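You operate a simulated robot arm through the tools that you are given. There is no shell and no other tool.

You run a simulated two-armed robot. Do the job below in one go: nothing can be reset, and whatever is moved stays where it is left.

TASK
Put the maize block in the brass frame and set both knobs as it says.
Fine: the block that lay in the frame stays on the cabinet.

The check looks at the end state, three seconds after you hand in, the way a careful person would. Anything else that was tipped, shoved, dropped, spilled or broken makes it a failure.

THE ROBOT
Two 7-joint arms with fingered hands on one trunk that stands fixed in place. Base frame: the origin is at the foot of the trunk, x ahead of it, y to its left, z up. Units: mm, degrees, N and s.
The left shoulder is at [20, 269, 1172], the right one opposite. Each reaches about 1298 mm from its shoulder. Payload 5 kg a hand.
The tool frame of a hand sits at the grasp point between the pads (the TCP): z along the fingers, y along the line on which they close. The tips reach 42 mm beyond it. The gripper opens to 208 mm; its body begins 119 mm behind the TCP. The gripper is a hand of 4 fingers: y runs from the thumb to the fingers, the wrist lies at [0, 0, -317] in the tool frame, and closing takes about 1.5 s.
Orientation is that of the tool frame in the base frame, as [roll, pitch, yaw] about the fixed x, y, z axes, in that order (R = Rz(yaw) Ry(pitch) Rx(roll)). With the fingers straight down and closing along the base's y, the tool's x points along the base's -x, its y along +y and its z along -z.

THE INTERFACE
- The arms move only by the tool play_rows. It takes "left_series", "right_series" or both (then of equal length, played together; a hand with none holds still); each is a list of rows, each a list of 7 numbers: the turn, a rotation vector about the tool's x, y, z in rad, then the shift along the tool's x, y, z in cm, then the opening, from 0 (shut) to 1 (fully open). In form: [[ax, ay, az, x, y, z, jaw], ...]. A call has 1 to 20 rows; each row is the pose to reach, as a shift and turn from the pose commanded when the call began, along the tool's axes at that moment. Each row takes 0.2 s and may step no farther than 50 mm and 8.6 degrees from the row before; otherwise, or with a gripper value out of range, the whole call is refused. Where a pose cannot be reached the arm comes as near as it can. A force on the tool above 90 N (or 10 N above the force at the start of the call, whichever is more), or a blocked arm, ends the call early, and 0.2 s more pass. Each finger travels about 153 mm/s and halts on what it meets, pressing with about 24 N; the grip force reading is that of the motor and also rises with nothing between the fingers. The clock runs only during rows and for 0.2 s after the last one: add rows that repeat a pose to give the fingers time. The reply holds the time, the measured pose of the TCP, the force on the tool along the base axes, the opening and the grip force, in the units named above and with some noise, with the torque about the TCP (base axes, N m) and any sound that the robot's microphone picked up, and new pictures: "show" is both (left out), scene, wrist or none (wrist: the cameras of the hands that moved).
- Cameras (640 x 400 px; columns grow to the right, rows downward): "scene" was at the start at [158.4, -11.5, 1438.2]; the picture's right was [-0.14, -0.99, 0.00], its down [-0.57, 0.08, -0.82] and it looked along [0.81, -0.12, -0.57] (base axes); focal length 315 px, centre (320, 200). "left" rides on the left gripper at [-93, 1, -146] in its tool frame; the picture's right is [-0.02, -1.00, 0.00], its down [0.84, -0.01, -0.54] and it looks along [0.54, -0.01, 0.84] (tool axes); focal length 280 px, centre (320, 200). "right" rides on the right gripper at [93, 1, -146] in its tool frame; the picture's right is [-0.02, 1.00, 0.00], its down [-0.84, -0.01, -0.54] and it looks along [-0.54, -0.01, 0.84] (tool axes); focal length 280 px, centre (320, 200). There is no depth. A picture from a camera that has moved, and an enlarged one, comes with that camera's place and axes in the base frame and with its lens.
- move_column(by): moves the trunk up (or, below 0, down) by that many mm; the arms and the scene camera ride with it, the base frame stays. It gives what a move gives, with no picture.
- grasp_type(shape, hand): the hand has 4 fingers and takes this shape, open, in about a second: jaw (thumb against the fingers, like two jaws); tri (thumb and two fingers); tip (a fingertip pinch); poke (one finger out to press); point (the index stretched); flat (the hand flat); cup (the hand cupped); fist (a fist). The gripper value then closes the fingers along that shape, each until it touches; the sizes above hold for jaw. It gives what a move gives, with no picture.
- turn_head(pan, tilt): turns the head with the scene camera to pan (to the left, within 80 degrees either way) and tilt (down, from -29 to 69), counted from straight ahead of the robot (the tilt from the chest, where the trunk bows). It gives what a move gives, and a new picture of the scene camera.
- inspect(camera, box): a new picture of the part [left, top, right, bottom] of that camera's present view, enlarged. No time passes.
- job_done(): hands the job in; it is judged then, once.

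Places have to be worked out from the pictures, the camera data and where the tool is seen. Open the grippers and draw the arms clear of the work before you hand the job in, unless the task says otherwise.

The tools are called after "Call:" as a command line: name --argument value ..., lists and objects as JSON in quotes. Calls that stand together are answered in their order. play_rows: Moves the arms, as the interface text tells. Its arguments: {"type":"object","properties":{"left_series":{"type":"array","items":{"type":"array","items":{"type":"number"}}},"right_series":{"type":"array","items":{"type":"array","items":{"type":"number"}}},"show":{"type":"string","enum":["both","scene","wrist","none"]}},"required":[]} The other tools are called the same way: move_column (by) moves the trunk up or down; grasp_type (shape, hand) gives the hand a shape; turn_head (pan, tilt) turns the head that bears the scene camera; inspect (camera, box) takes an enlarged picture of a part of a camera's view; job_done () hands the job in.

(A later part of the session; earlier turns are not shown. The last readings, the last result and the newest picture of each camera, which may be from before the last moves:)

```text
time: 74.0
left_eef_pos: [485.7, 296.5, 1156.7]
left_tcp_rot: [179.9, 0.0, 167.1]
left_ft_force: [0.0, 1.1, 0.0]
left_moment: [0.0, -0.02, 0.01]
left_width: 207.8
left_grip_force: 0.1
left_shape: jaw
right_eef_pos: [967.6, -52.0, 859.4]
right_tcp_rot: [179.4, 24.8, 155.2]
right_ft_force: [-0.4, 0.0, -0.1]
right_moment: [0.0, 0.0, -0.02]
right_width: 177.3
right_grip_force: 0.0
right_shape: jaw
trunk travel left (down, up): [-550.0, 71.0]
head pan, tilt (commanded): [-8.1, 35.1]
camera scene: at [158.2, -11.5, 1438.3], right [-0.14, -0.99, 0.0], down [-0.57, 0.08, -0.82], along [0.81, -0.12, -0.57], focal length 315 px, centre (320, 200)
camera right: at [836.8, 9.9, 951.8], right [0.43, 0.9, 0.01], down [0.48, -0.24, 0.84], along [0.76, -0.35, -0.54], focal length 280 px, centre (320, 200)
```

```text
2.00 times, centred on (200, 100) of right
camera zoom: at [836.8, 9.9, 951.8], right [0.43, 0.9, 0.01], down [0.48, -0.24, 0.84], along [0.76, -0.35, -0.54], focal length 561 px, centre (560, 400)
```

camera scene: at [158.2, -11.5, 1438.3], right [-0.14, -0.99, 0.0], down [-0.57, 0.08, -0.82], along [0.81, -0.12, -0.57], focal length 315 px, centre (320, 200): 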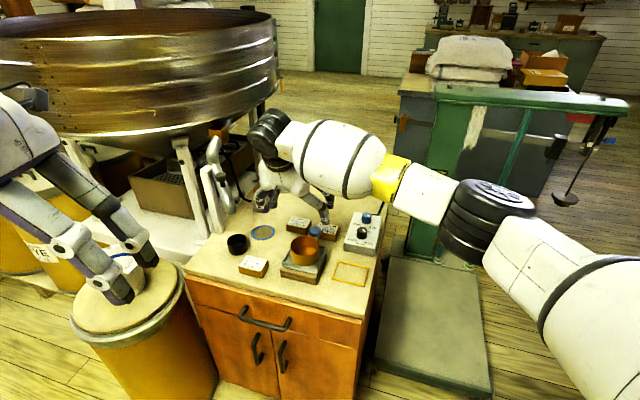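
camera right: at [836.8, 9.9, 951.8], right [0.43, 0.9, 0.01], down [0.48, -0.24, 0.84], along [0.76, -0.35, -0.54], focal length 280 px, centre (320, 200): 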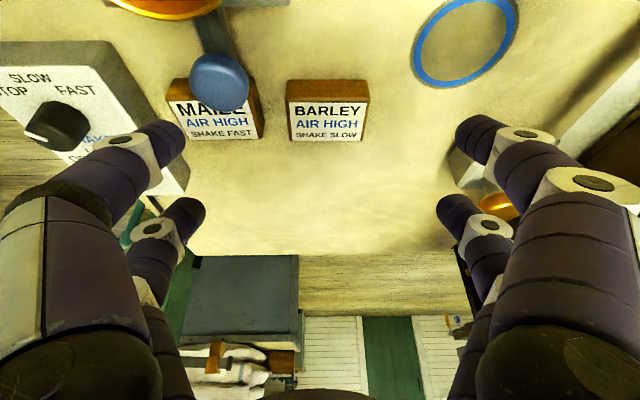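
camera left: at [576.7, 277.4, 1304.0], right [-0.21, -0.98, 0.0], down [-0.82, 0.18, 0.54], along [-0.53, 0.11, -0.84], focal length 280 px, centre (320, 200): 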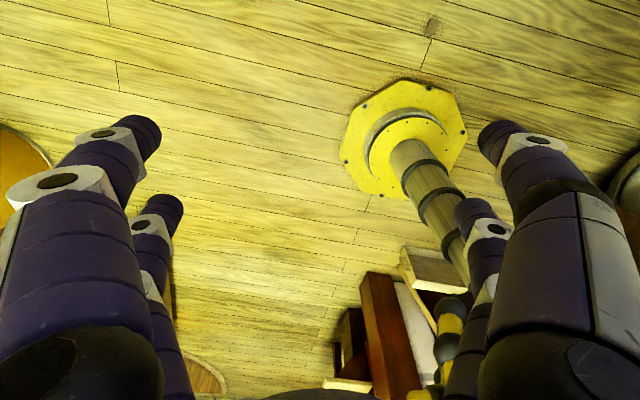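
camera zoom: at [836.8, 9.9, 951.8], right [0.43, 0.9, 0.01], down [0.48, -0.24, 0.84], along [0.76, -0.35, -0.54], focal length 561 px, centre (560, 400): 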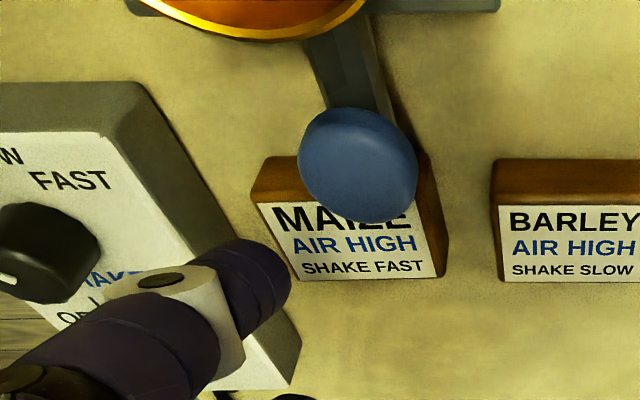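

The pushing fingertip is roughly level with the block's centre and would come down too near the lever knob. I'll shift 15 mm to the left first, then lower part way (60 mm) and check.

Call:
play_rows --right_series '[[0, 0, 0, 0, -1.5, 0, 0.85], [0, 0, 0, 0.84, -1.5, 1.82, 0.85], [0, 0, 0, 1.68, -1.5, 3.63, 0.85], [0, 0, 0, 2.52, -1.5, 5.45, 0.85], [0, 0, 0, 2.52, -1.5, 5.45, 0.85]]' --show "both"

Call:
inspect --camera "scene" --box '[240, 150, 400, 280]'

Call:
inspect --camera "right" --box '[60, 0, 340, 200]'

```text
time: 75.2
left_eef_pos: [486.3, 297.0, 1156.8]
left_tcp_rot: [180.0, 0.0, 167.0]
left_ft_force: [0.7, 1.1, 0.6]
left_moment: [0.02, 0.06, -0.01]
left_width: 207.9
left_grip_force: 0.2
left_shape: jaw
right_eef_pos: [961.6, -64.4, 799.4]
right_tcp_rot: [179.5, 24.6, 155.0]
right_ft_force: [-0.5, 0.2, 1.0]
right_moment: [-0.04, 0.02, -0.01]
right_width: 177.0
right_grip_force: 0.0
right_shape: jaw
trunk travel left (down, up): [-550.0, 71.0]
head pan, tilt (commanded): [-8.1, 35.1]
camera scene: at [158.4, -11.4, 1438.2], right [-0.14, -0.99, 0.0], down [-0.57, 0.08, -0.82], along [0.81, -0.12, -0.57], focal length 315 px, centre (320, 200)
camera right: at [830.4, -2.7, 891.8], right [0.43, 0.9, 0.01], down [0.48, -0.24, 0.84], along [0.76, -0.35, -0.54], focal length 280 px, centre (320, 200)
```

scene: 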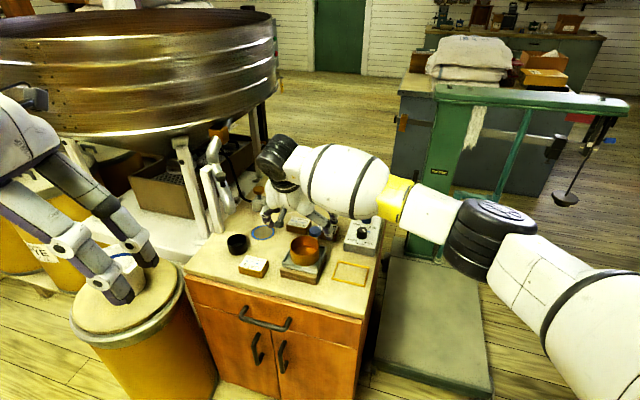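
right: 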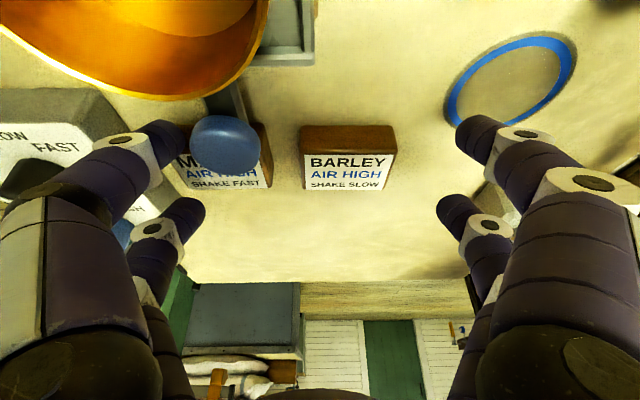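

```text
3.08 times, centred on (320, 215) of scene
camera zoom: at [158.4, -11.4, 1438.2], right [-0.14, -0.99, 0.0], down [-0.57, 0.08, -0.82], along [0.81, -0.12, -0.57], focal length 968 px, centre (320, 154)
```

zoom: 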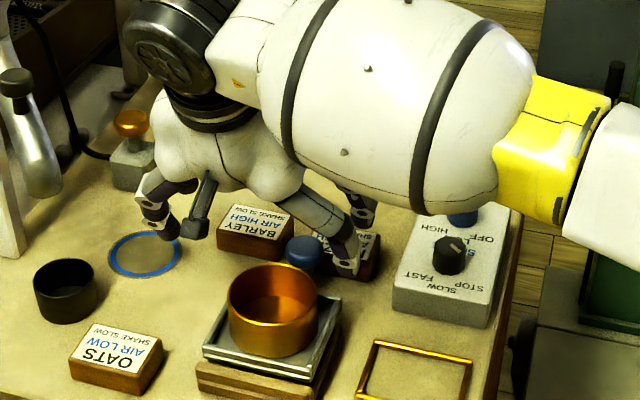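

```text
2.00 times, centred on (200, 100) of right
camera zoom: at [830.4, -2.7, 891.8], right [0.43, 0.9, 0.01], down [0.48, -0.24, 0.84], along [0.76, -0.35, -0.54], focal length 561 px, centre (560, 400)
```

zoom: 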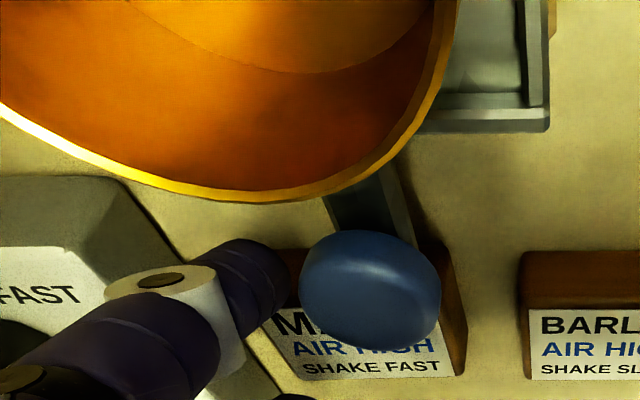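

The fingertip clears the lever knob by only ~3 mm at this height, so I'll move another 7 mm left before lowering the remaining 32 mm.

Call:
play_rows --right_series '[[0, 0, 0, 0, -0.7, 0, 0.85], [0, 0, 0, 0.45, -0.7, 0.97, 0.85], [0, 0, 0, 0.9, -0.7, 1.94, 0.85], [0, 0, 0, 1.26, -0.7, 2.73, 0.85], [0, 0, 0, 1.26, -0.7, 2.73, 0.85]]' --show "both"

Call:
inspect --camera "scene" --box '[260, 180, 390, 290]'

Call:
inspect --camera "right" --box '[60, 60, 340, 260]'

```text
time: 76.4
left_eef_pos: [485.6, 296.2, 1158.4]
left_tcp_rot: [180.0, 0.1, 167.0]
left_ft_force: [-0.3, 0.6, -0.5]
left_moment: [-0.02, -0.01, -0.02]
left_width: 207.9
left_grip_force: 0.0
left_shape: jaw
right_eef_pos: [959.4, -71.0, 774.0]
right_tcp_rot: [179.4, 25.1, 155.2]
right_ft_force: [5.7, -4.0, 31.9]
right_moment: [-3.63, 0.66, 0.67]
right_width: 177.4
right_grip_force: 0.1
right_shape: jaw
trunk travel left (down, up): [-550.0, 71.0]
head pan, tilt (commanded): [-8.1, 35.1]
camera scene: at [156.6, -11.1, 1438.7], right [-0.14, -0.99, 0.0], down [-0.57, 0.08, -0.82], along [0.81, -0.12, -0.57], focal length 315 px, centre (320, 200)
camera right: at [827.8, -9.9, 864.7], right [0.43, 0.9, 0.02], down [0.48, -0.24, 0.84], along [0.77, -0.35, -0.54], focal length 280 px, centre (320, 200)
```

scene: 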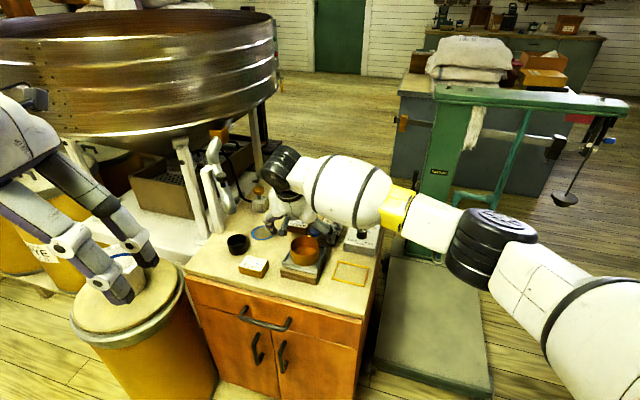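
right: 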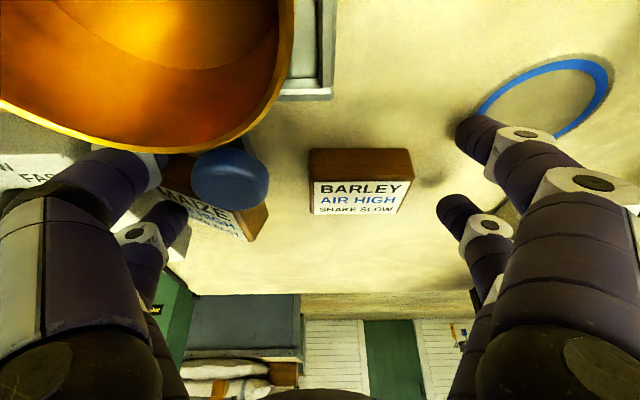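

```text
3.64 times, centred on (325, 235) of scene
camera zoom: at [156.6, -11.1, 1438.7], right [-0.14, -0.99, 0.0], down [-0.57, 0.08, -0.82], along [0.81, -0.12, -0.57], focal length 1144 px, centre (302, 73)
```

zoom: 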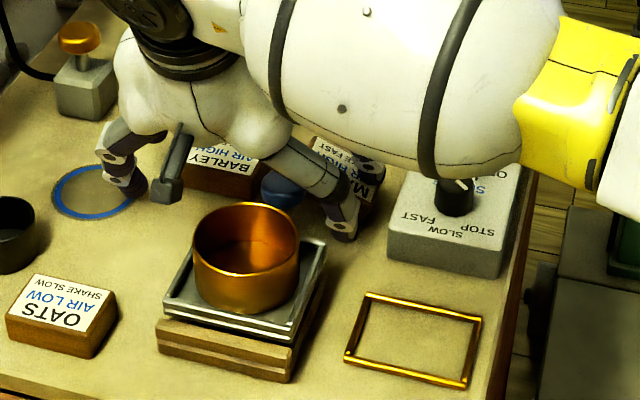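

```text
2.00 times, centred on (200, 160) of right
camera zoom: at [827.8, -9.9, 864.7], right [0.43, 0.9, 0.02], down [0.48, -0.24, 0.84], along [0.77, -0.35, -0.54], focal length 561 px, centre (560, 280)
```

zoom: 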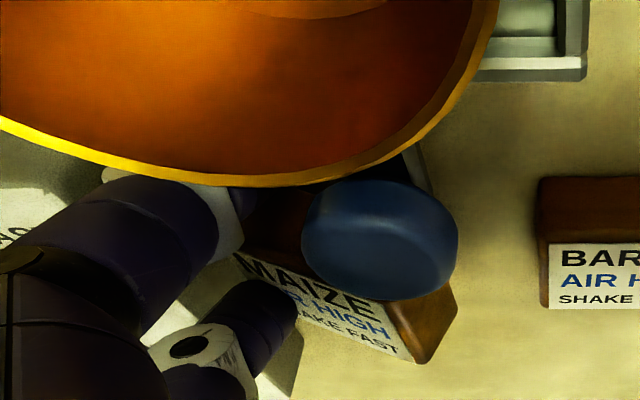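

The force jumped to 32 N and the block has twisted slightly. A far finger seems to be resting on its top. I'll ease up about 8 mm and look again.

Call:
play_rows --right_series '[[0, 0, 0, -0.17, 0, -0.36, 0.85], [0, 0, 0, -0.34, 0, -0.73, 0.85], [0, 0, 0, -0.34, 0, -0.73, 0.85]]' --show "both"

Call:
inspect --camera "scene" --box '[280, 190, 370, 270]'

Call:
inspect --camera "right" --box '[60, 60, 340, 260]'

```text
time: 77.2
left_eef_pos: [486.1, 297.8, 1157.1]
left_tcp_rot: [179.9, 0.1, 167.0]
left_ft_force: [0.7, -0.3, 0.4]
left_moment: [0.01, -0.02, 0.01]
left_width: 208.1
left_grip_force: 0.0
left_shape: jaw
right_eef_pos: [956.2, -69.8, 777.0]
right_tcp_rot: [179.4, 24.6, 155.1]
right_ft_force: [-1.8, 0.2, 8.4]
right_moment: [-0.94, 0.18, -0.2]
right_width: 177.6
right_grip_force: 0.1
right_shape: jaw
trunk travel left (down, up): [-550.0, 71.0]
head pan, tilt (commanded): [-8.1, 35.1]
camera scene: at [157.7, -11.3, 1438.2], right [-0.14, -0.99, 0.0], down [-0.57, 0.08, -0.82], along [0.81, -0.12, -0.57], focal length 315 px, centre (320, 200)
camera right: at [825.9, -8.5, 869.3], right [0.43, 0.9, 0.01], down [0.48, -0.24, 0.84], along [0.76, -0.35, -0.54], focal length 280 px, centre (320, 200)
```

scene: 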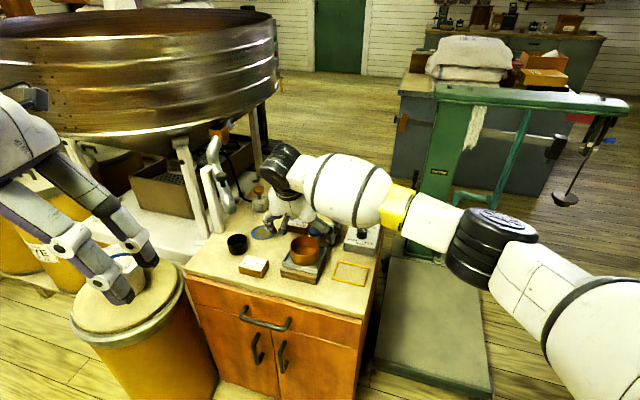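
right: 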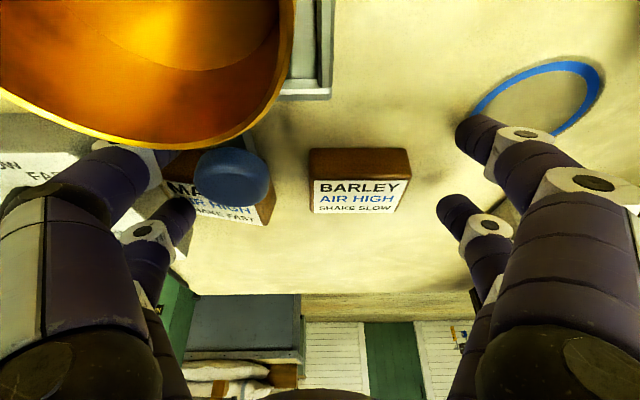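

```text
5.00 times, centred on (325, 230) of scene
camera zoom: at [157.7, -11.3, 1438.2], right [-0.14, -0.99, 0.0], down [-0.57, 0.08, -0.82], along [0.81, -0.12, -0.57], focal length 1573 px, centre (295, 50)
```

zoom: 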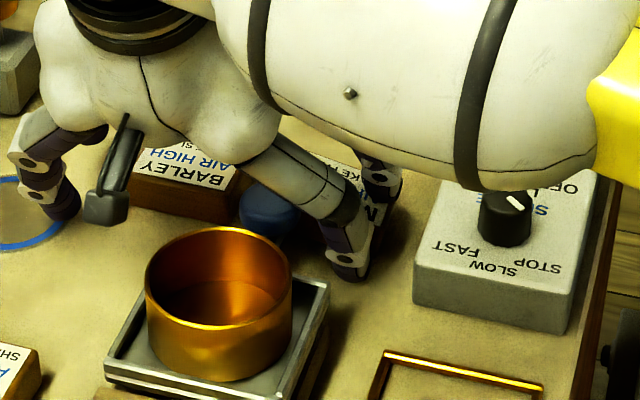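

```text
2.00 times, centred on (200, 160) of right
camera zoom: at [825.9, -8.5, 869.3], right [0.43, 0.9, 0.01], down [0.48, -0.24, 0.84], along [0.76, -0.35, -0.54], focal length 561 px, centre (560, 280)
```

zoom: 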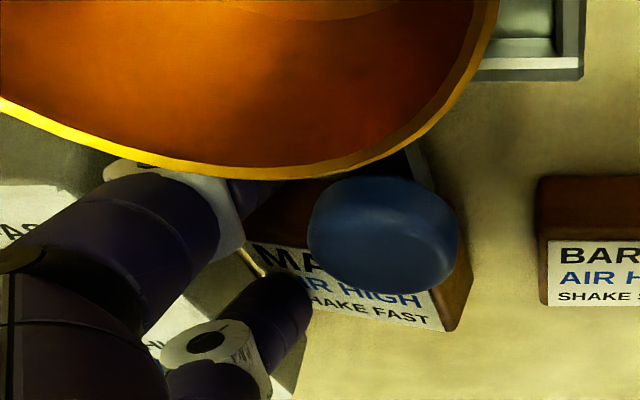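

The far-left finger is touching the block's top. I'll rise 12 mm, tilt 8° more about the pushing fingertip so that finger lifts clear, and come back down.

Call:
play_rows --right_series '[[0, 0, 0, -0.5, 0, -1.09, 0.85], [0, -0.07, 0, -0.1, 0, -1.27, 0.85], [0, -0.147, 0, 0.32, 0, -1.46, 0.85], [0, -0.147, 0, 0.62, 0, -0.82, 0.85], [0, -0.147, 0, 0.74, 0, -0.55, 0.85], [0, -0.147, 0, 0.74, 0, -0.55, 0.85]]' --show "both"

Call:
inspect --camera "right" --box '[60, 60, 340, 260]'

Call:
inspect --camera "scene" --box '[280, 190, 370, 270]'

```text
time: 78.6
left_eef_pos: [486.1, 296.0, 1156.3]
left_tcp_rot: [-179.9, 0.0, 167.0]
left_ft_force: [0.5, -0.1, -1.0]
left_moment: [0.03, -0.02, -0.02]
left_width: 207.7
left_grip_force: 0.0
left_shape: jaw
right_eef_pos: [950.7, -66.5, 779.6]
right_tcp_rot: [179.6, 33.0, 155.1]
right_ft_force: [0.0, 0.6, 0.2]
right_moment: [-0.01, -0.03, -0.02]
right_width: 176.8
right_grip_force: 0.1
right_shape: jaw
trunk travel left (down, up): [-550.0, 71.0]
head pan, tilt (commanded): [-8.1, 35.1]
camera scene: at [158.3, -11.4, 1438.2], right [-0.14, -0.99, 0.0], down [-0.57, 0.08, -0.82], along [0.81, -0.12, -0.57], focal length 315 px, centre (320, 200)
camera right: at [808.2, 0.0, 849.1], right [0.43, 0.9, 0.02], down [0.37, -0.19, 0.91], along [0.83, -0.38, -0.41], focal length 280 px, centre (320, 200)
```

scene: 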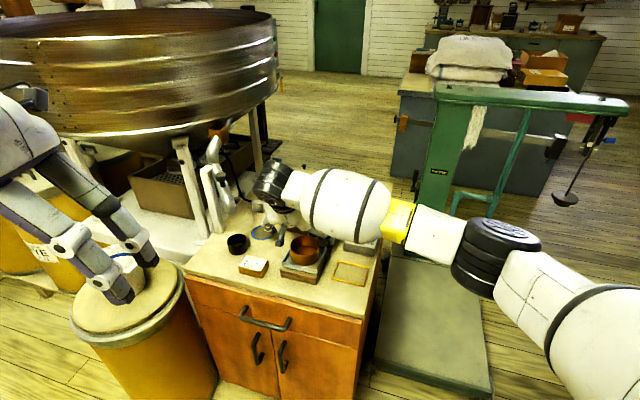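
right: 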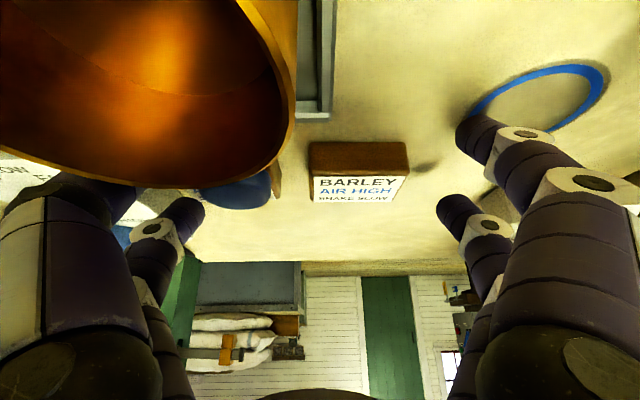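

```text
2.00 times, centred on (200, 160) of right
camera zoom: at [808.2, 0.0, 849.1], right [0.43, 0.9, 0.02], down [0.37, -0.19, 0.91], along [0.83, -0.38, -0.41], focal length 561 px, centre (560, 280)
```

zoom: 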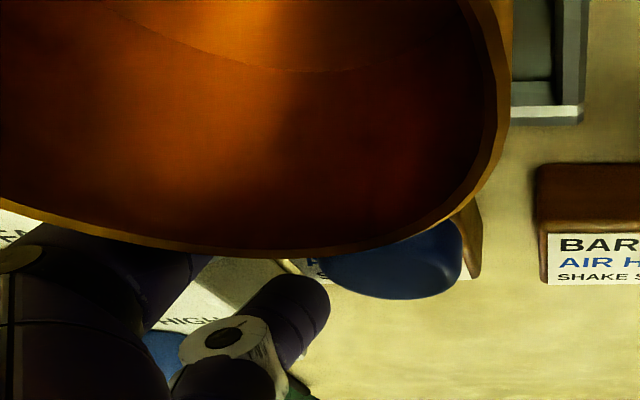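

```text
5.00 times, centred on (325, 230) of scene
camera zoom: at [158.3, -11.4, 1438.2], right [-0.14, -0.99, 0.0], down [-0.57, 0.08, -0.82], along [0.81, -0.12, -0.57], focal length 1573 px, centre (295, 50)
```

zoom: 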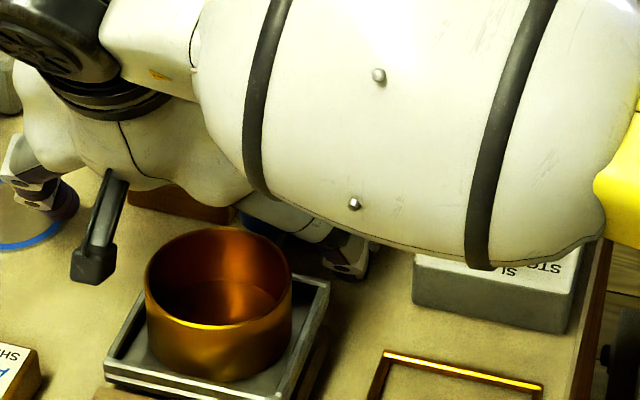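

The far finger is clear now (no force) and the pushing tip is low in front of the block, about 5 mm from its near face. I'll slide it 16 mm right toward the block's centreline, then push straight back 20 mm.

Call:
play_rows --right_series '[[0, 0, 0, 0, 0.55, 0, 0.85], [0, 0, 0, 0, 1.1, 0, 0.85], [0, 0, 0, 0, 1.6, 0, 0.85], [0, 0, 0, -0.42, 1.6, 0.27, 0.85], [0, 0, 0, -0.84, 1.6, 0.54, 0.85], [0, 0, 0, -1.26, 1.6, 0.82, 0.85], [0, 0, 0, -1.68, 1.6, 1.09, 0.85], [0, 0, 0, -1.68, 1.6, 1.09, 0.85]]' --show "both"

Call:
inspect --camera "right" --box '[60, 60, 340, 260]'

```text
time: 80.4
left_eef_pos: [486.1, 296.2, 1157.4]
left_tcp_rot: [180.0, 0.0, 167.1]
left_ft_force: [0.2, -0.6, -0.5]
left_moment: [0.0, 0.0, 0.02]
left_width: 207.9
left_grip_force: 0.1
left_shape: jaw
right_eef_pos: [974.7, -62.1, 778.4]
right_tcp_rot: [179.5, 33.2, 155.1]
right_ft_force: [0.0, 0.9, 1.2]
right_moment: [-0.02, 0.03, -0.04]
right_width: 176.9
right_grip_force: 0.0
right_shape: jaw
trunk travel left (down, up): [-550.0, 71.0]
head pan, tilt (commanded): [-8.1, 35.1]
camera scene: at [158.3, -11.4, 1438.2], right [-0.14, -0.99, 0.0], down [-0.57, 0.08, -0.82], along [0.81, -0.12, -0.57], focal length 315 px, centre (320, 200)
camera right: at [833.1, 5.6, 849.1], right [0.43, 0.9, 0.02], down [0.37, -0.19, 0.91], along [0.83, -0.38, -0.41], focal length 280 px, centre (320, 200)
```

scene: 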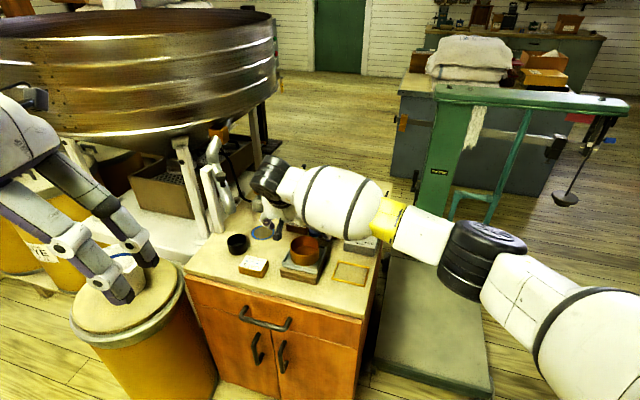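
right: 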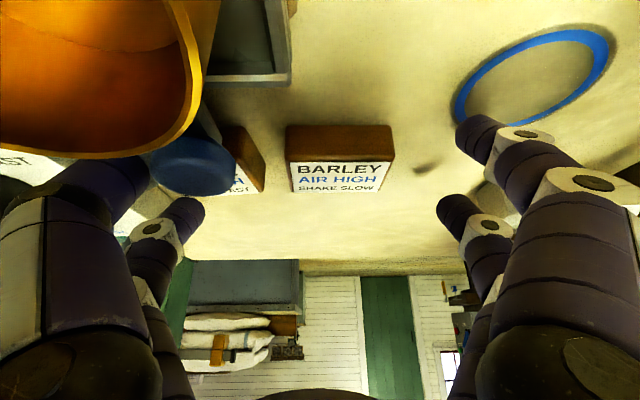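

```text
2.00 times, centred on (200, 160) of right
camera zoom: at [833.1, 5.6, 849.1], right [0.43, 0.9, 0.02], down [0.37, -0.19, 0.91], along [0.83, -0.38, -0.41], focal length 561 px, centre (560, 280)
```

zoom: 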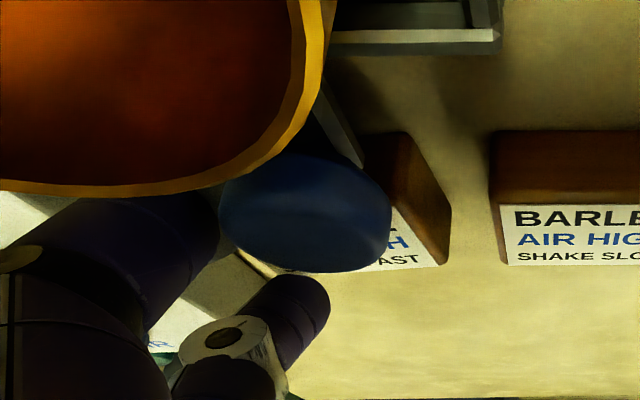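

From the visible right end and text slope, the block is being pushed: its earlier twist is about undone and its right end has barely moved. I'll push another 26 mm, which moves it back and turns it a bit more away from the lever.

Call:
play_rows --right_series '[[0, 0, 0, -0.42, 0, 0.27, 0.85], [0, 0, 0, -0.84, 0, 0.55, 0.85], [0, 0, 0, -1.26, 0, 0.82, 0.85], [0, 0, 0, -1.68, 0, 1.09, 0.85], [0, 0, 0, -2.18, 0, 1.42, 0.85], [0, 0, 0, -2.18, 0, 1.42, 0.85]]' --show "both"

Call:
inspect --camera "right" --box '[100, 60, 400, 260]'

```text
time: 81.8
left_eef_pos: [486.9, 296.9, 1157.2]
left_tcp_rot: [179.9, 0.0, 166.9]
left_ft_force: [1.0, -0.2, 0.1]
left_moment: [-0.05, 0.0, 0.02]
left_width: 208.1
left_grip_force: 0.0
left_shape: jaw
right_eef_pos: [998.9, -73.0, 780.9]
right_tcp_rot: [179.5, 33.1, 155.2]
right_ft_force: [-0.1, -0.1, -0.3]
right_moment: [-0.05, 0.05, -0.04]
right_width: 176.7
right_grip_force: 0.0
right_shape: jaw
trunk travel left (down, up): [-550.0, 71.0]
head pan, tilt (commanded): [-8.1, 35.1]
camera scene: at [158.4, -11.5, 1438.2], right [-0.14, -0.99, 0.0], down [-0.57, 0.08, -0.82], along [0.81, -0.12, -0.57], focal length 315 px, centre (320, 200)
camera right: at [857.5, -5.6, 849.7], right [0.43, 0.9, 0.02], down [0.37, -0.19, 0.91], along [0.83, -0.38, -0.41], focal length 280 px, centre (320, 200)
```

scene: 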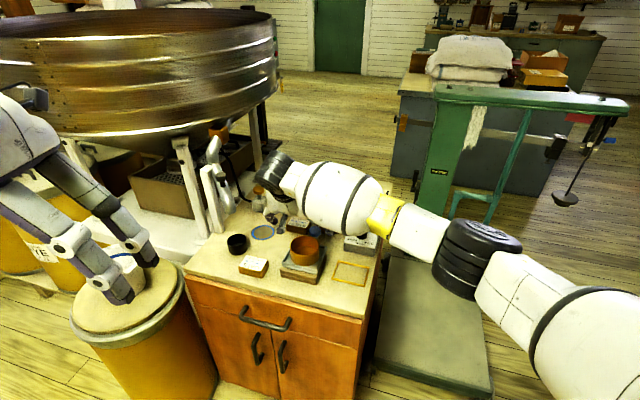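
right: 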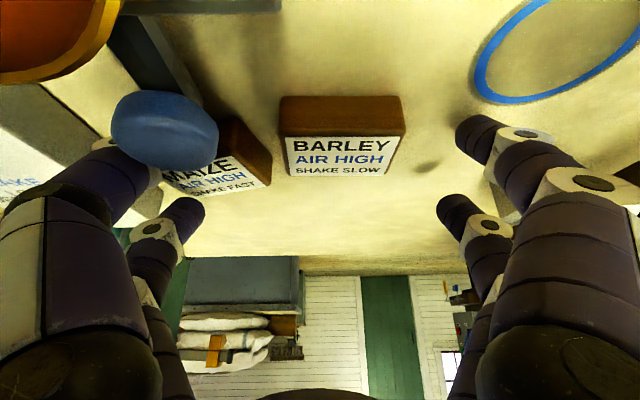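

```text
2.00 times, centred on (250, 160) of right
camera zoom: at [857.5, -5.6, 849.7], right [0.43, 0.9, 0.02], down [0.37, -0.19, 0.91], along [0.83, -0.38, -0.41], focal length 561 px, centre (460, 280)
```

zoom: 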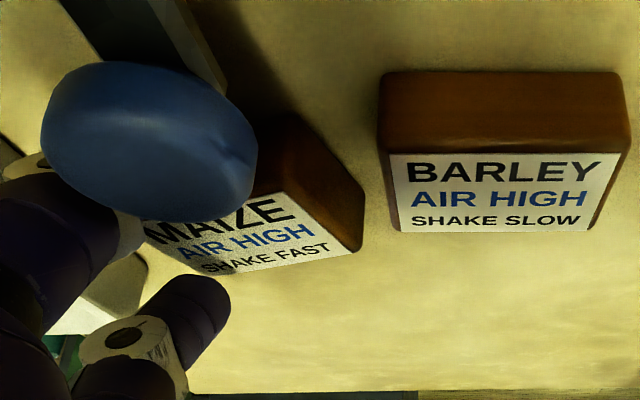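

Now visible: the block has moved back about 33 mm and turned ~18°, and BARLEY is untouched. It needs to go a bit further for finger clearance, so I'll push another 20 mm.

Call:
play_rows --right_series '[[0, 0, 0, -0.42, 0, 0.27, 0.85], [0, 0, 0, -0.84, 0, 0.55, 0.85], [0, 0, 0, -1.26, 0, 0.82, 0.85], [0, 0, 0, -1.68, 0, 1.09, 0.85], [0, 0, 0, -1.68, 0, 1.09, 0.85]]' --show "wrist"

Call:
inspect --camera "right" --box '[100, 60, 400, 260]'

```text
time: 83.0
left_eef_pos: [485.4, 297.4, 1157.1]
left_tcp_rot: [180.0, 0.0, 167.0]
left_ft_force: [-1.0, 0.4, 0.1]
left_moment: [0.0, 0.02, 0.01]
left_width: 208.1
left_grip_force: 0.1
left_shape: jaw
right_eef_pos: [1016.5, -81.0, 779.4]
right_tcp_rot: [179.5, 33.1, 155.1]
right_ft_force: [0.1, -0.1, 0.0]
right_moment: [0.02, -0.01, -0.02]
right_width: 176.9
right_grip_force: 0.1
right_shape: jaw
trunk travel left (down, up): [-550.0, 71.0]
head pan, tilt (commanded): [-8.1, 35.1]
camera right: at [875.2, -13.5, 849.6], right [0.43, 0.9, 0.02], down [0.37, -0.19, 0.91], along [0.83, -0.38, -0.41], focal length 280 px, centre (320, 200)
```

right: 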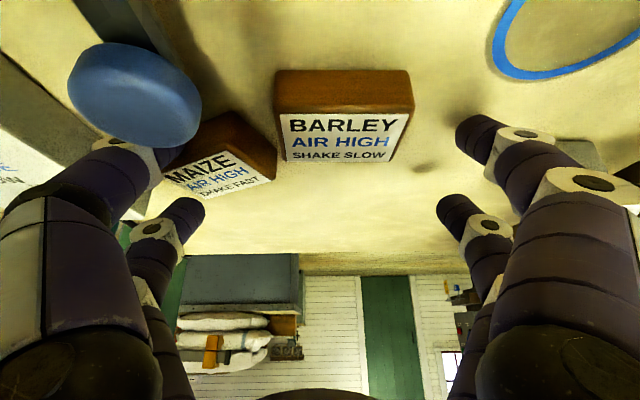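

```text
2.00 times, centred on (250, 160) of right
camera zoom: at [875.2, -13.5, 849.6], right [0.43, 0.9, 0.02], down [0.37, -0.19, 0.91], along [0.83, -0.38, -0.41], focal length 561 px, centre (460, 280)
```

zoom: 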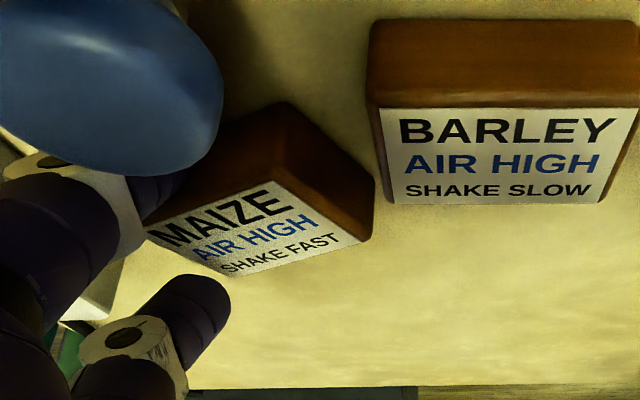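

Excellent: the block's centre is now ~55 mm behind its old spot, turned ~27°, well clear of BARLEY and the box, and the lever no longer blocks it. I'll back off slightly, lift away and straighten the hand up high.

Call:
play_rows --right_series '[[0, 0, 0, 0.34, 0, -0.22, 0.85], [0, 0, 0, -0.5, 0, -1.9, 0.85], [0, 0, 0, -1.7, 0, -4.0, 0.8], [0, 0, 0, -3.3, 0, -7.0, 0.7], [0, 0, 0, -5.0, 0, -10.5, 0.6], [0, 0.1, 0, -5.0, -1.0, -13.0, 0.5], [0, 0.22, 0, -3.5, -2.0, -15.0, 0.4], [0, 0.34, 0, -1.5, -3.0, -17.0, 0.36], [0, 0.46, 0, 0.5, -4.0, -19.0, 0.36], [0, 0.576, 0, 2.5, -5.0, -21.0, 0.36], [0, 0.576, 0, 2.5, -5.0, -21.0, 0.36]]' --show "both"

```text
time: 85.4
left_eef_pos: [486.6, 296.8, 1158.3]
left_tcp_rot: [-180.0, 0.0, 167.0]
left_ft_force: [0.5, 0.6, 0.2]
left_moment: [-0.03, 0.0, 0.0]
left_width: 207.7
left_grip_force: 0.0
left_shape: jaw
right_eef_pos: [873.1, -68.4, 943.1]
right_tcp_rot: [179.6, 0.1, 155.4]
right_ft_force: [-1.0, 0.2, -0.1]
right_moment: [-0.04, 0.0, -0.01]
right_width: 75.6
right_grip_force: 0.1
right_shape: jaw
trunk travel left (down, up): [-550.0, 71.0]
head pan, tilt (commanded): [-8.1, 35.1]
camera scene: at [158.3, -11.3, 1438.1], right [-0.14, -0.99, 0.0], down [-0.57, 0.08, -0.82], along [0.81, -0.12, -0.57], focal length 315 px, centre (320, 200)
camera right: at [789.4, -29.7, 1087.3], right [0.43, 0.9, 0.01], down [0.76, -0.37, 0.54], along [0.49, -0.23, -0.84], focal length 280 px, centre (320, 200)
```

scene: 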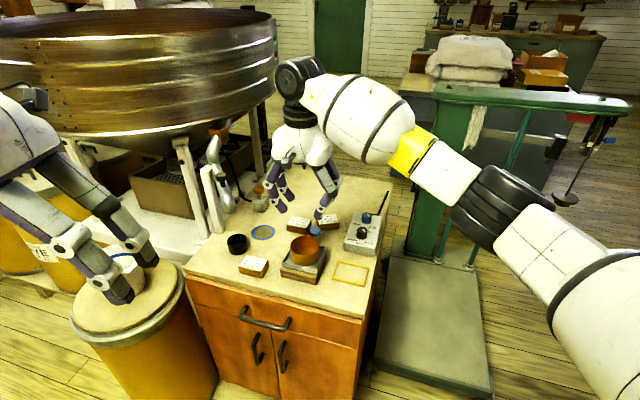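
right: 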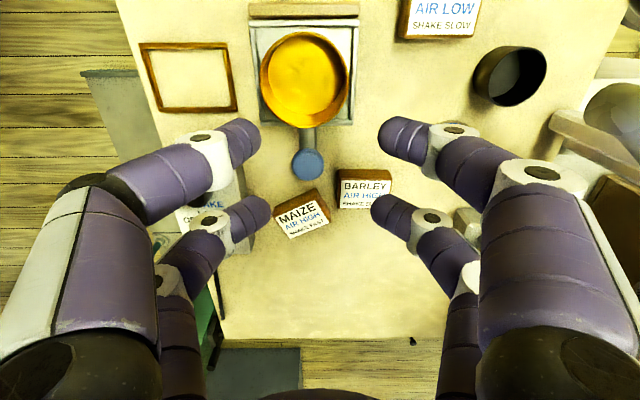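

Clear view again: everything looks in place, with MAIZE turned and moved back. I'll zoom in to measure where it is.

Call:
inspect --camera "right" --box '[220, 110, 420, 260]'

Call:
inspect --camera "scene" --box '[270, 190, 390, 280]'

```text
2.67 times, centred on (320, 185) of right
camera zoom: at [789.4, -29.7, 1087.3], right [0.43, 0.9, 0.01], down [0.76, -0.37, 0.54], along [0.49, -0.23, -0.84], focal length 748 px, centre (320, 240)
```

zoom: 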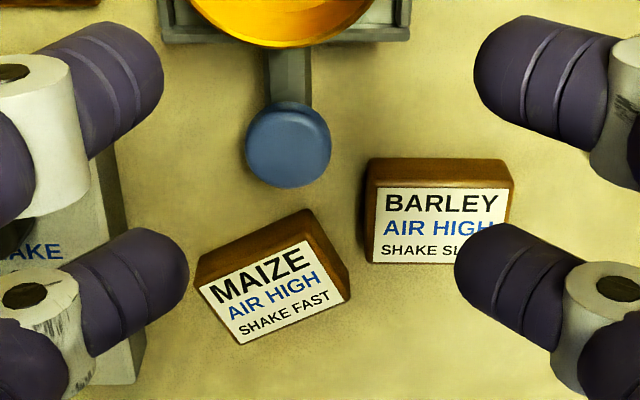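

```text
4.44 times, centred on (330, 235) of scene
camera zoom: at [158.3, -11.3, 1438.1], right [-0.14, -0.99, 0.0], down [-0.57, 0.08, -0.82], along [0.81, -0.12, -0.57], focal length 1398 px, centre (276, 44)
```

zoom: 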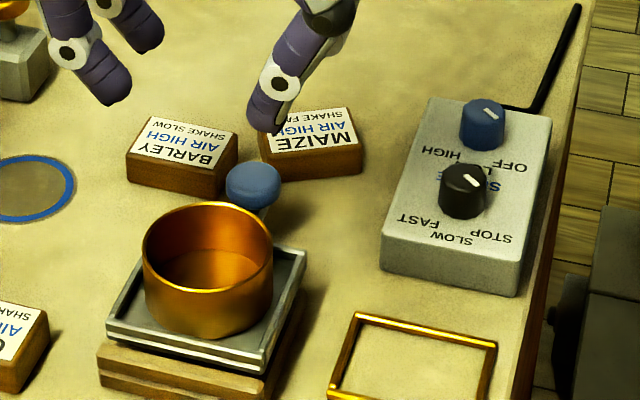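

MAIZE's centre is at about (1011,-165) and it's turned 26.5°. I'll turn the hand to yaw ≈280°, which is the block's normal plus a few degrees to keep the near finger further from the lever knob. First I'll rotate up here.

Call:
play_rows --right_series '[[0, 0, -0.1, 0, 0, -1.0, 0.346], [0, 0, -0.245, 0, 0, -2.0, 0.346], [0, 0, -0.39, 0, 0, -3.0, 0.346], [0, 0, -0.535, 0, 0, -3.0, 0.346], [0, 0, -0.68, 0, 0, -3.0, 0.346], [0, 0, -0.825, 0, 0, -3.0, 0.346], [0, 0, -0.97, 0, 0, -3.0, 0.346], [0, 0, -1.115, 0, 0, -3.0, 0.346], [0, 0, -1.26, 0, 0, -3.0, 0.346], [0, 0, -1.405, 0, 0, -3.0, 0.346], [0, 0, -1.55, 0, 0, -3.0, 0.346], [0, 0, -1.695, 0, 0, -3.0, 0.346], [0, 0, -1.84, 0, 0, -3.0, 0.346], [0, 0, -1.985, 0, 0, -3.0, 0.346], [0, 0, -2.1, 0, 0, -3.0, 0.346], [0, 0, -2.175, 0, 0, -3.0, 0.346], [0, 0, -2.175, 0, 0, -3.0, 0.346]]' --show "both"

```text
time: 89.0
left_eef_pos: [486.3, 297.0, 1157.4]
left_tcp_rot: [-180.0, 0.0, 167.1]
left_ft_force: [0.1, -0.5, 0.2]
left_moment: [-0.01, 0.0, -0.02]
left_width: 208.0
left_grip_force: 0.0
left_shape: jaw
right_eef_pos: [872.2, -70.7, 972.2]
right_tcp_rot: [-179.6, 0.2, -79.9]
right_ft_force: [0.3, -0.3, -0.2]
right_moment: [-0.03, -0.02, 0.01]
right_width: 72.3
right_grip_force: 0.0
right_shape: jaw
trunk travel left (down, up): [-550.0, 71.0]
head pan, tilt (commanded): [-8.1, 35.1]
camera scene: at [158.4, -11.5, 1438.2], right [-0.14, -0.99, 0.0], down [-0.57, 0.08, -0.82], along [0.81, -0.12, -0.57], focal length 315 px, centre (320, 200)
camera right: at [887.9, -163.9, 1115.8], right [-0.99, -0.16, -0.01], down [-0.14, 0.83, 0.54], along [-0.08, 0.54, -0.84], focal length 280 px, centre (320, 200)
```

scene: 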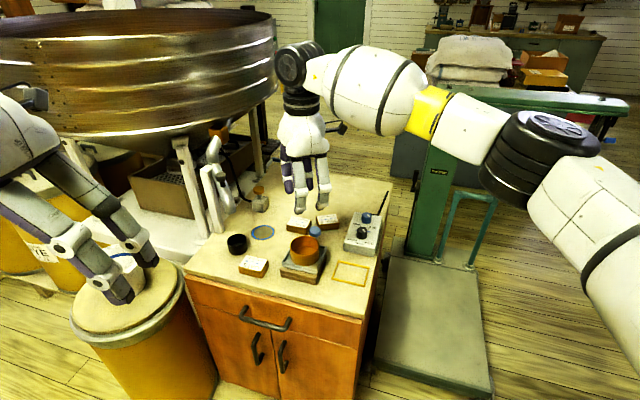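
right: 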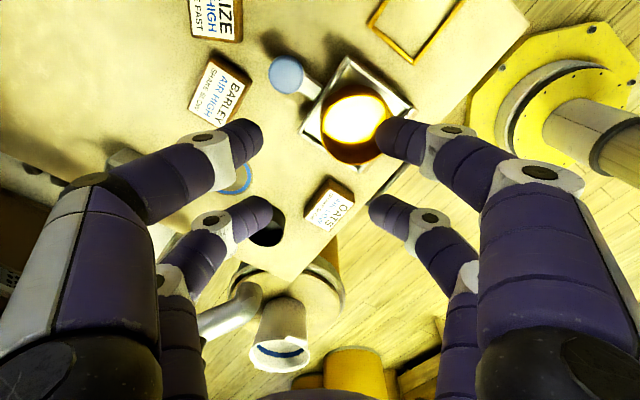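

Rotation reached without hitting a limit. Now I'll add a 7.5° outward tilt and move over the block, stopping at z≈870.

Call:
play_rows --right_series '[[0.07, 0, 0, 1.0, -0.8, 0, 0.346], [0.131, 0, 0, 2.5, -2.3, 0, 0.346], [0.131, 0, 0, 4.5, -4.3, 0, 0.346], [0.131, 0, 0, 6.5, -6.3, 1.0, 0.346], [0.131, 0, 0, 8.5, -8.3, 3.0, 0.346], [0.131, 0, 0, 10.2, -10.0, 5.5, 0.346], [0.131, 0, 0, 11.73, -11.52, 8.0, 0.346], [0.131, 0, 0, 11.73, -11.52, 10.2, 0.346], [0.131, 0, 0, 11.73, -11.52, 10.2, 0.346]]' --show "both"

Call:
inspect --camera "right" --box '[200, 30, 440, 230]'

Call:
inspect --camera "scene" --box '[270, 150, 390, 270]'

```text
time: 91.0
left_eef_pos: [486.2, 297.9, 1157.3]
left_tcp_rot: [-180.0, 0.0, 167.0]
left_ft_force: [0.0, 0.1, 0.9]
left_moment: [-0.01, -0.04, -0.02]
left_width: 208.1
left_grip_force: 0.0
left_shape: jaw
right_eef_pos: [1004.4, -163.0, 870.0]
right_tcp_rot: [-172.0, 0.3, -80.1]
right_ft_force: [0.0, 0.3, -0.5]
right_moment: [-0.02, -0.03, 0.01]
right_width: 72.0
right_grip_force: 0.0
right_shape: jaw
trunk travel left (down, up): [-550.0, 71.0]
head pan, tilt (commanded): [-8.1, 35.1]
camera scene: at [158.0, -11.3, 1438.3], right [-0.14, -0.99, 0.0], down [-0.57, 0.08, -0.82], along [0.81, -0.12, -0.57], focal length 315 px, centre (320, 200)
camera right: at [1001.6, -259.2, 1012.4], right [-0.98, -0.16, -0.14], down [-0.21, 0.82, 0.54], along [0.03, 0.56, -0.83], focal length 280 px, centre (320, 200)
```

scene: 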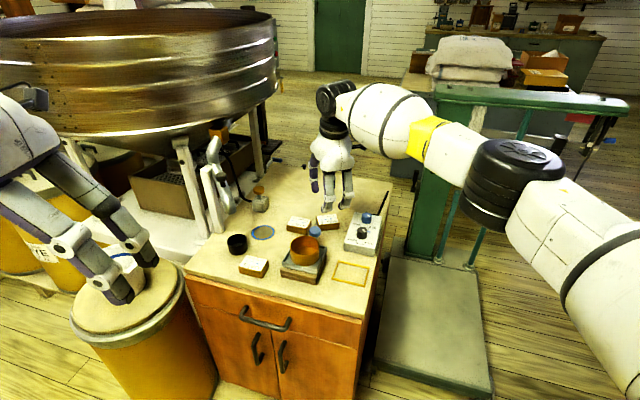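
right: 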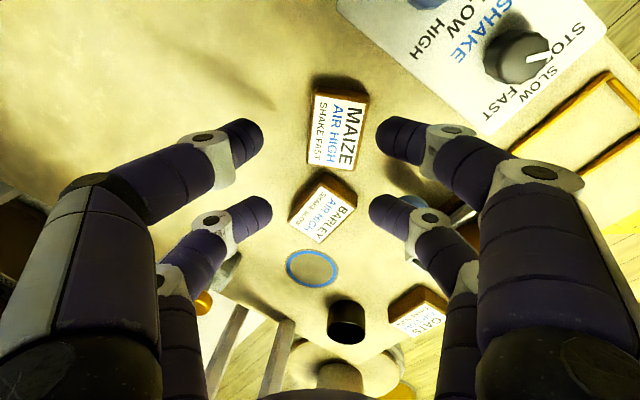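

```text
2.00 times, centred on (320, 130) of right
camera zoom: at [1001.6, -259.2, 1012.4], right [-0.98, -0.16, -0.14], down [-0.21, 0.82, 0.54], along [0.03, 0.56, -0.83], focal length 561 px, centre (320, 340)
```

zoom: 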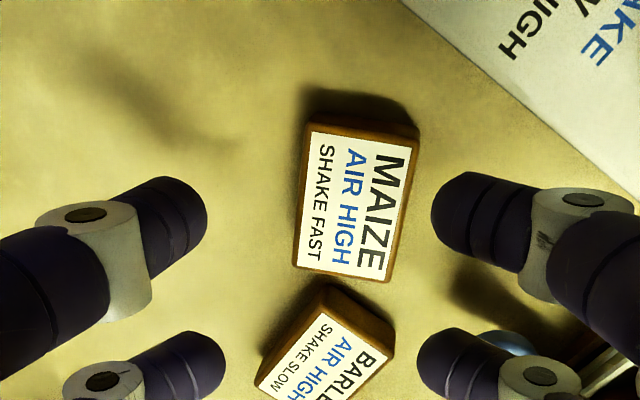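

```text
3.33 times, centred on (330, 210) of scene
camera zoom: at [158.0, -11.3, 1438.3], right [-0.14, -0.99, 0.0], down [-0.57, 0.08, -0.82], along [0.81, -0.12, -0.57], focal length 1049 px, centre (287, 167)
```

zoom: 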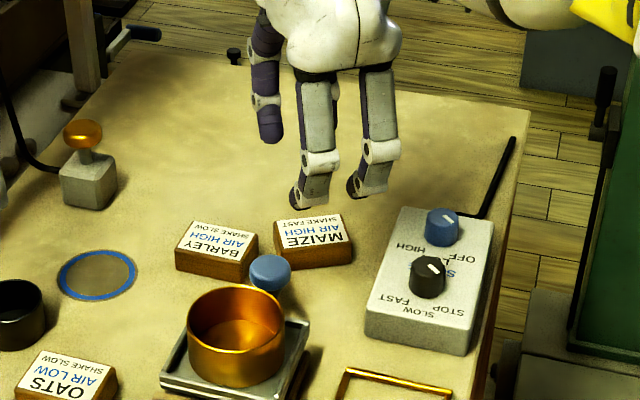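

The block will end up centred between the fingers after a vertical descent (about 3 mm off along its length, which I'll correct). I'll go down to z≈802 and check the near finger against the lever knob.

Call:
play_rows --right_series '[[0, 0, 0, -0.15, 0.28, 1.98, 0.346], [0, 0, 0, -0.3, 0.56, 3.96, 0.346], [0, 0, 0, -0.3, 0.77, 5.45, 0.346], [0, 0, 0, -0.3, 0.95, 6.73, 0.346], [0, 0, 0, -0.3, 0.95, 6.73, 0.346]]' --show "both"

Call:
inspect --camera "right" --box '[200, 60, 480, 260]'

Call:
inspect --camera "scene" --box '[280, 180, 380, 270]'

```text
time: 92.2
left_eef_pos: [486.6, 296.5, 1157.6]
left_tcp_rot: [180.0, 0.0, 167.1]
left_ft_force: [-0.1, -0.5, 0.0]
left_moment: [-0.03, -0.02, 0.0]
left_width: 207.8
left_grip_force: 0.1
left_shape: jaw
right_eef_pos: [1004.8, -161.0, 801.6]
right_tcp_rot: [-172.0, 0.4, -80.0]
right_ft_force: [0.7, -0.2, -0.2]
right_moment: [0.01, -0.03, 0.02]
right_width: 72.3
right_grip_force: 0.0
right_shape: jaw
trunk travel left (down, up): [-550.0, 71.0]
head pan, tilt (commanded): [-8.1, 35.1]
camera scene: at [158.1, -11.5, 1438.2], right [-0.14, -0.99, 0.0], down [-0.57, 0.08, -0.82], along [0.81, -0.12, -0.57], focal length 315 px, centre (320, 200)
camera right: at [1002.1, -257.6, 944.6], right [-0.98, -0.16, -0.14], down [-0.21, 0.82, 0.54], along [0.03, 0.56, -0.83], focal length 280 px, centre (320, 200)
```

scene: 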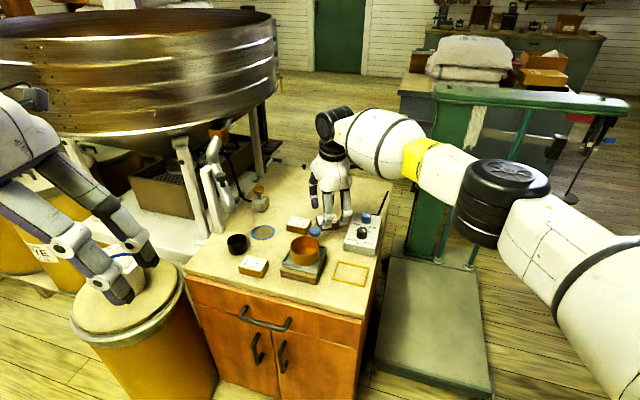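
right: 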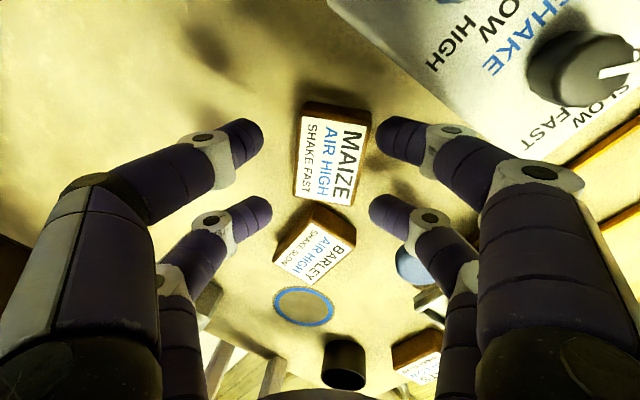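

```text
2.00 times, centred on (340, 160) of right
camera zoom: at [1002.1, -257.6, 944.6], right [-0.98, -0.16, -0.14], down [-0.21, 0.82, 0.54], along [0.03, 0.56, -0.83], focal length 561 px, centre (280, 280)
```

zoom: 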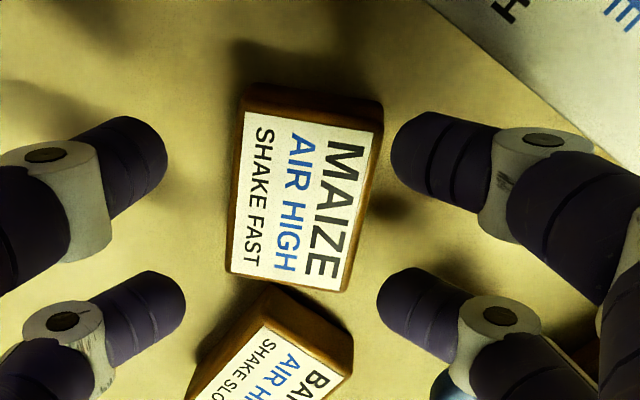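

```text
4.44 times, centred on (330, 225) of scene
camera zoom: at [158.1, -11.5, 1438.2], right [-0.14, -0.99, 0.0], down [-0.57, 0.08, -0.82], along [0.81, -0.12, -0.57], focal length 1398 px, centre (276, 89)
```

zoom: 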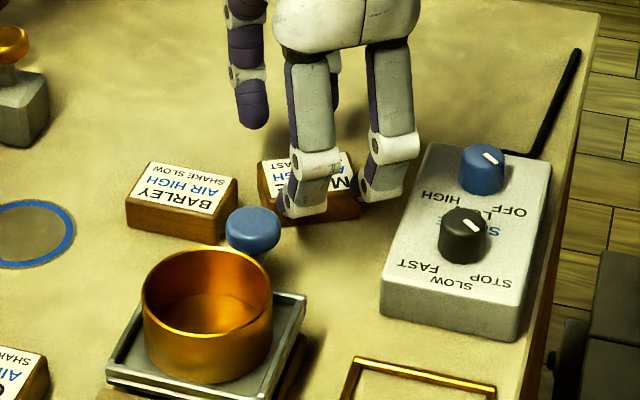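

The descent is on track: the block is centred within ~1 mm across. I'll zoom in on the near finger and the lever knob to make sure there's room for the last 34 mm.

Call:
inspect --camera "right" --box '[340, 170, 500, 320]'

Call:
inspect --camera "scene" --box '[300, 200, 350, 250]'

```text
2.67 times, centred on (420, 245) of right
camera zoom: at [1002.1, -257.6, 944.6], right [-0.98, -0.16, -0.14], down [-0.21, 0.82, 0.54], along [0.03, 0.56, -0.83], focal length 748 px, centre (53, 80)
```

zoom: 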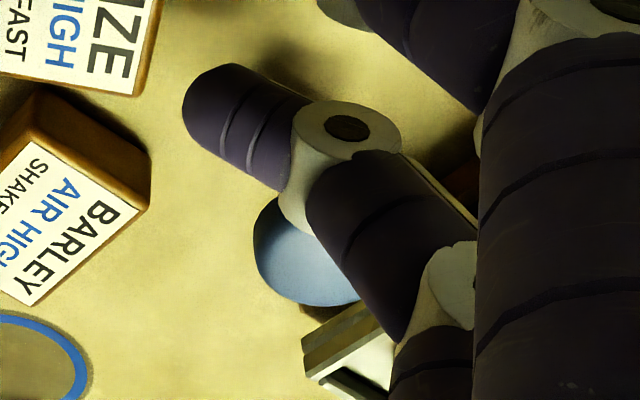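

```text
8.00 times, centred on (325, 225) of scene
camera zoom: at [158.1, -11.5, 1438.2], right [-0.14, -0.99, 0.0], down [-0.57, 0.08, -0.82], along [0.81, -0.12, -0.57], focal length 2517 px, centre (280, 0)
```

zoom: 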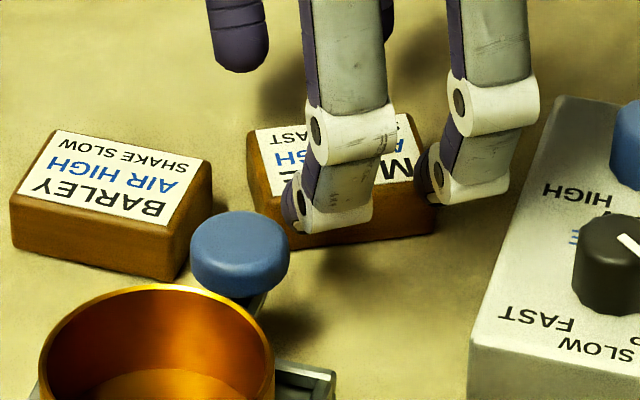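

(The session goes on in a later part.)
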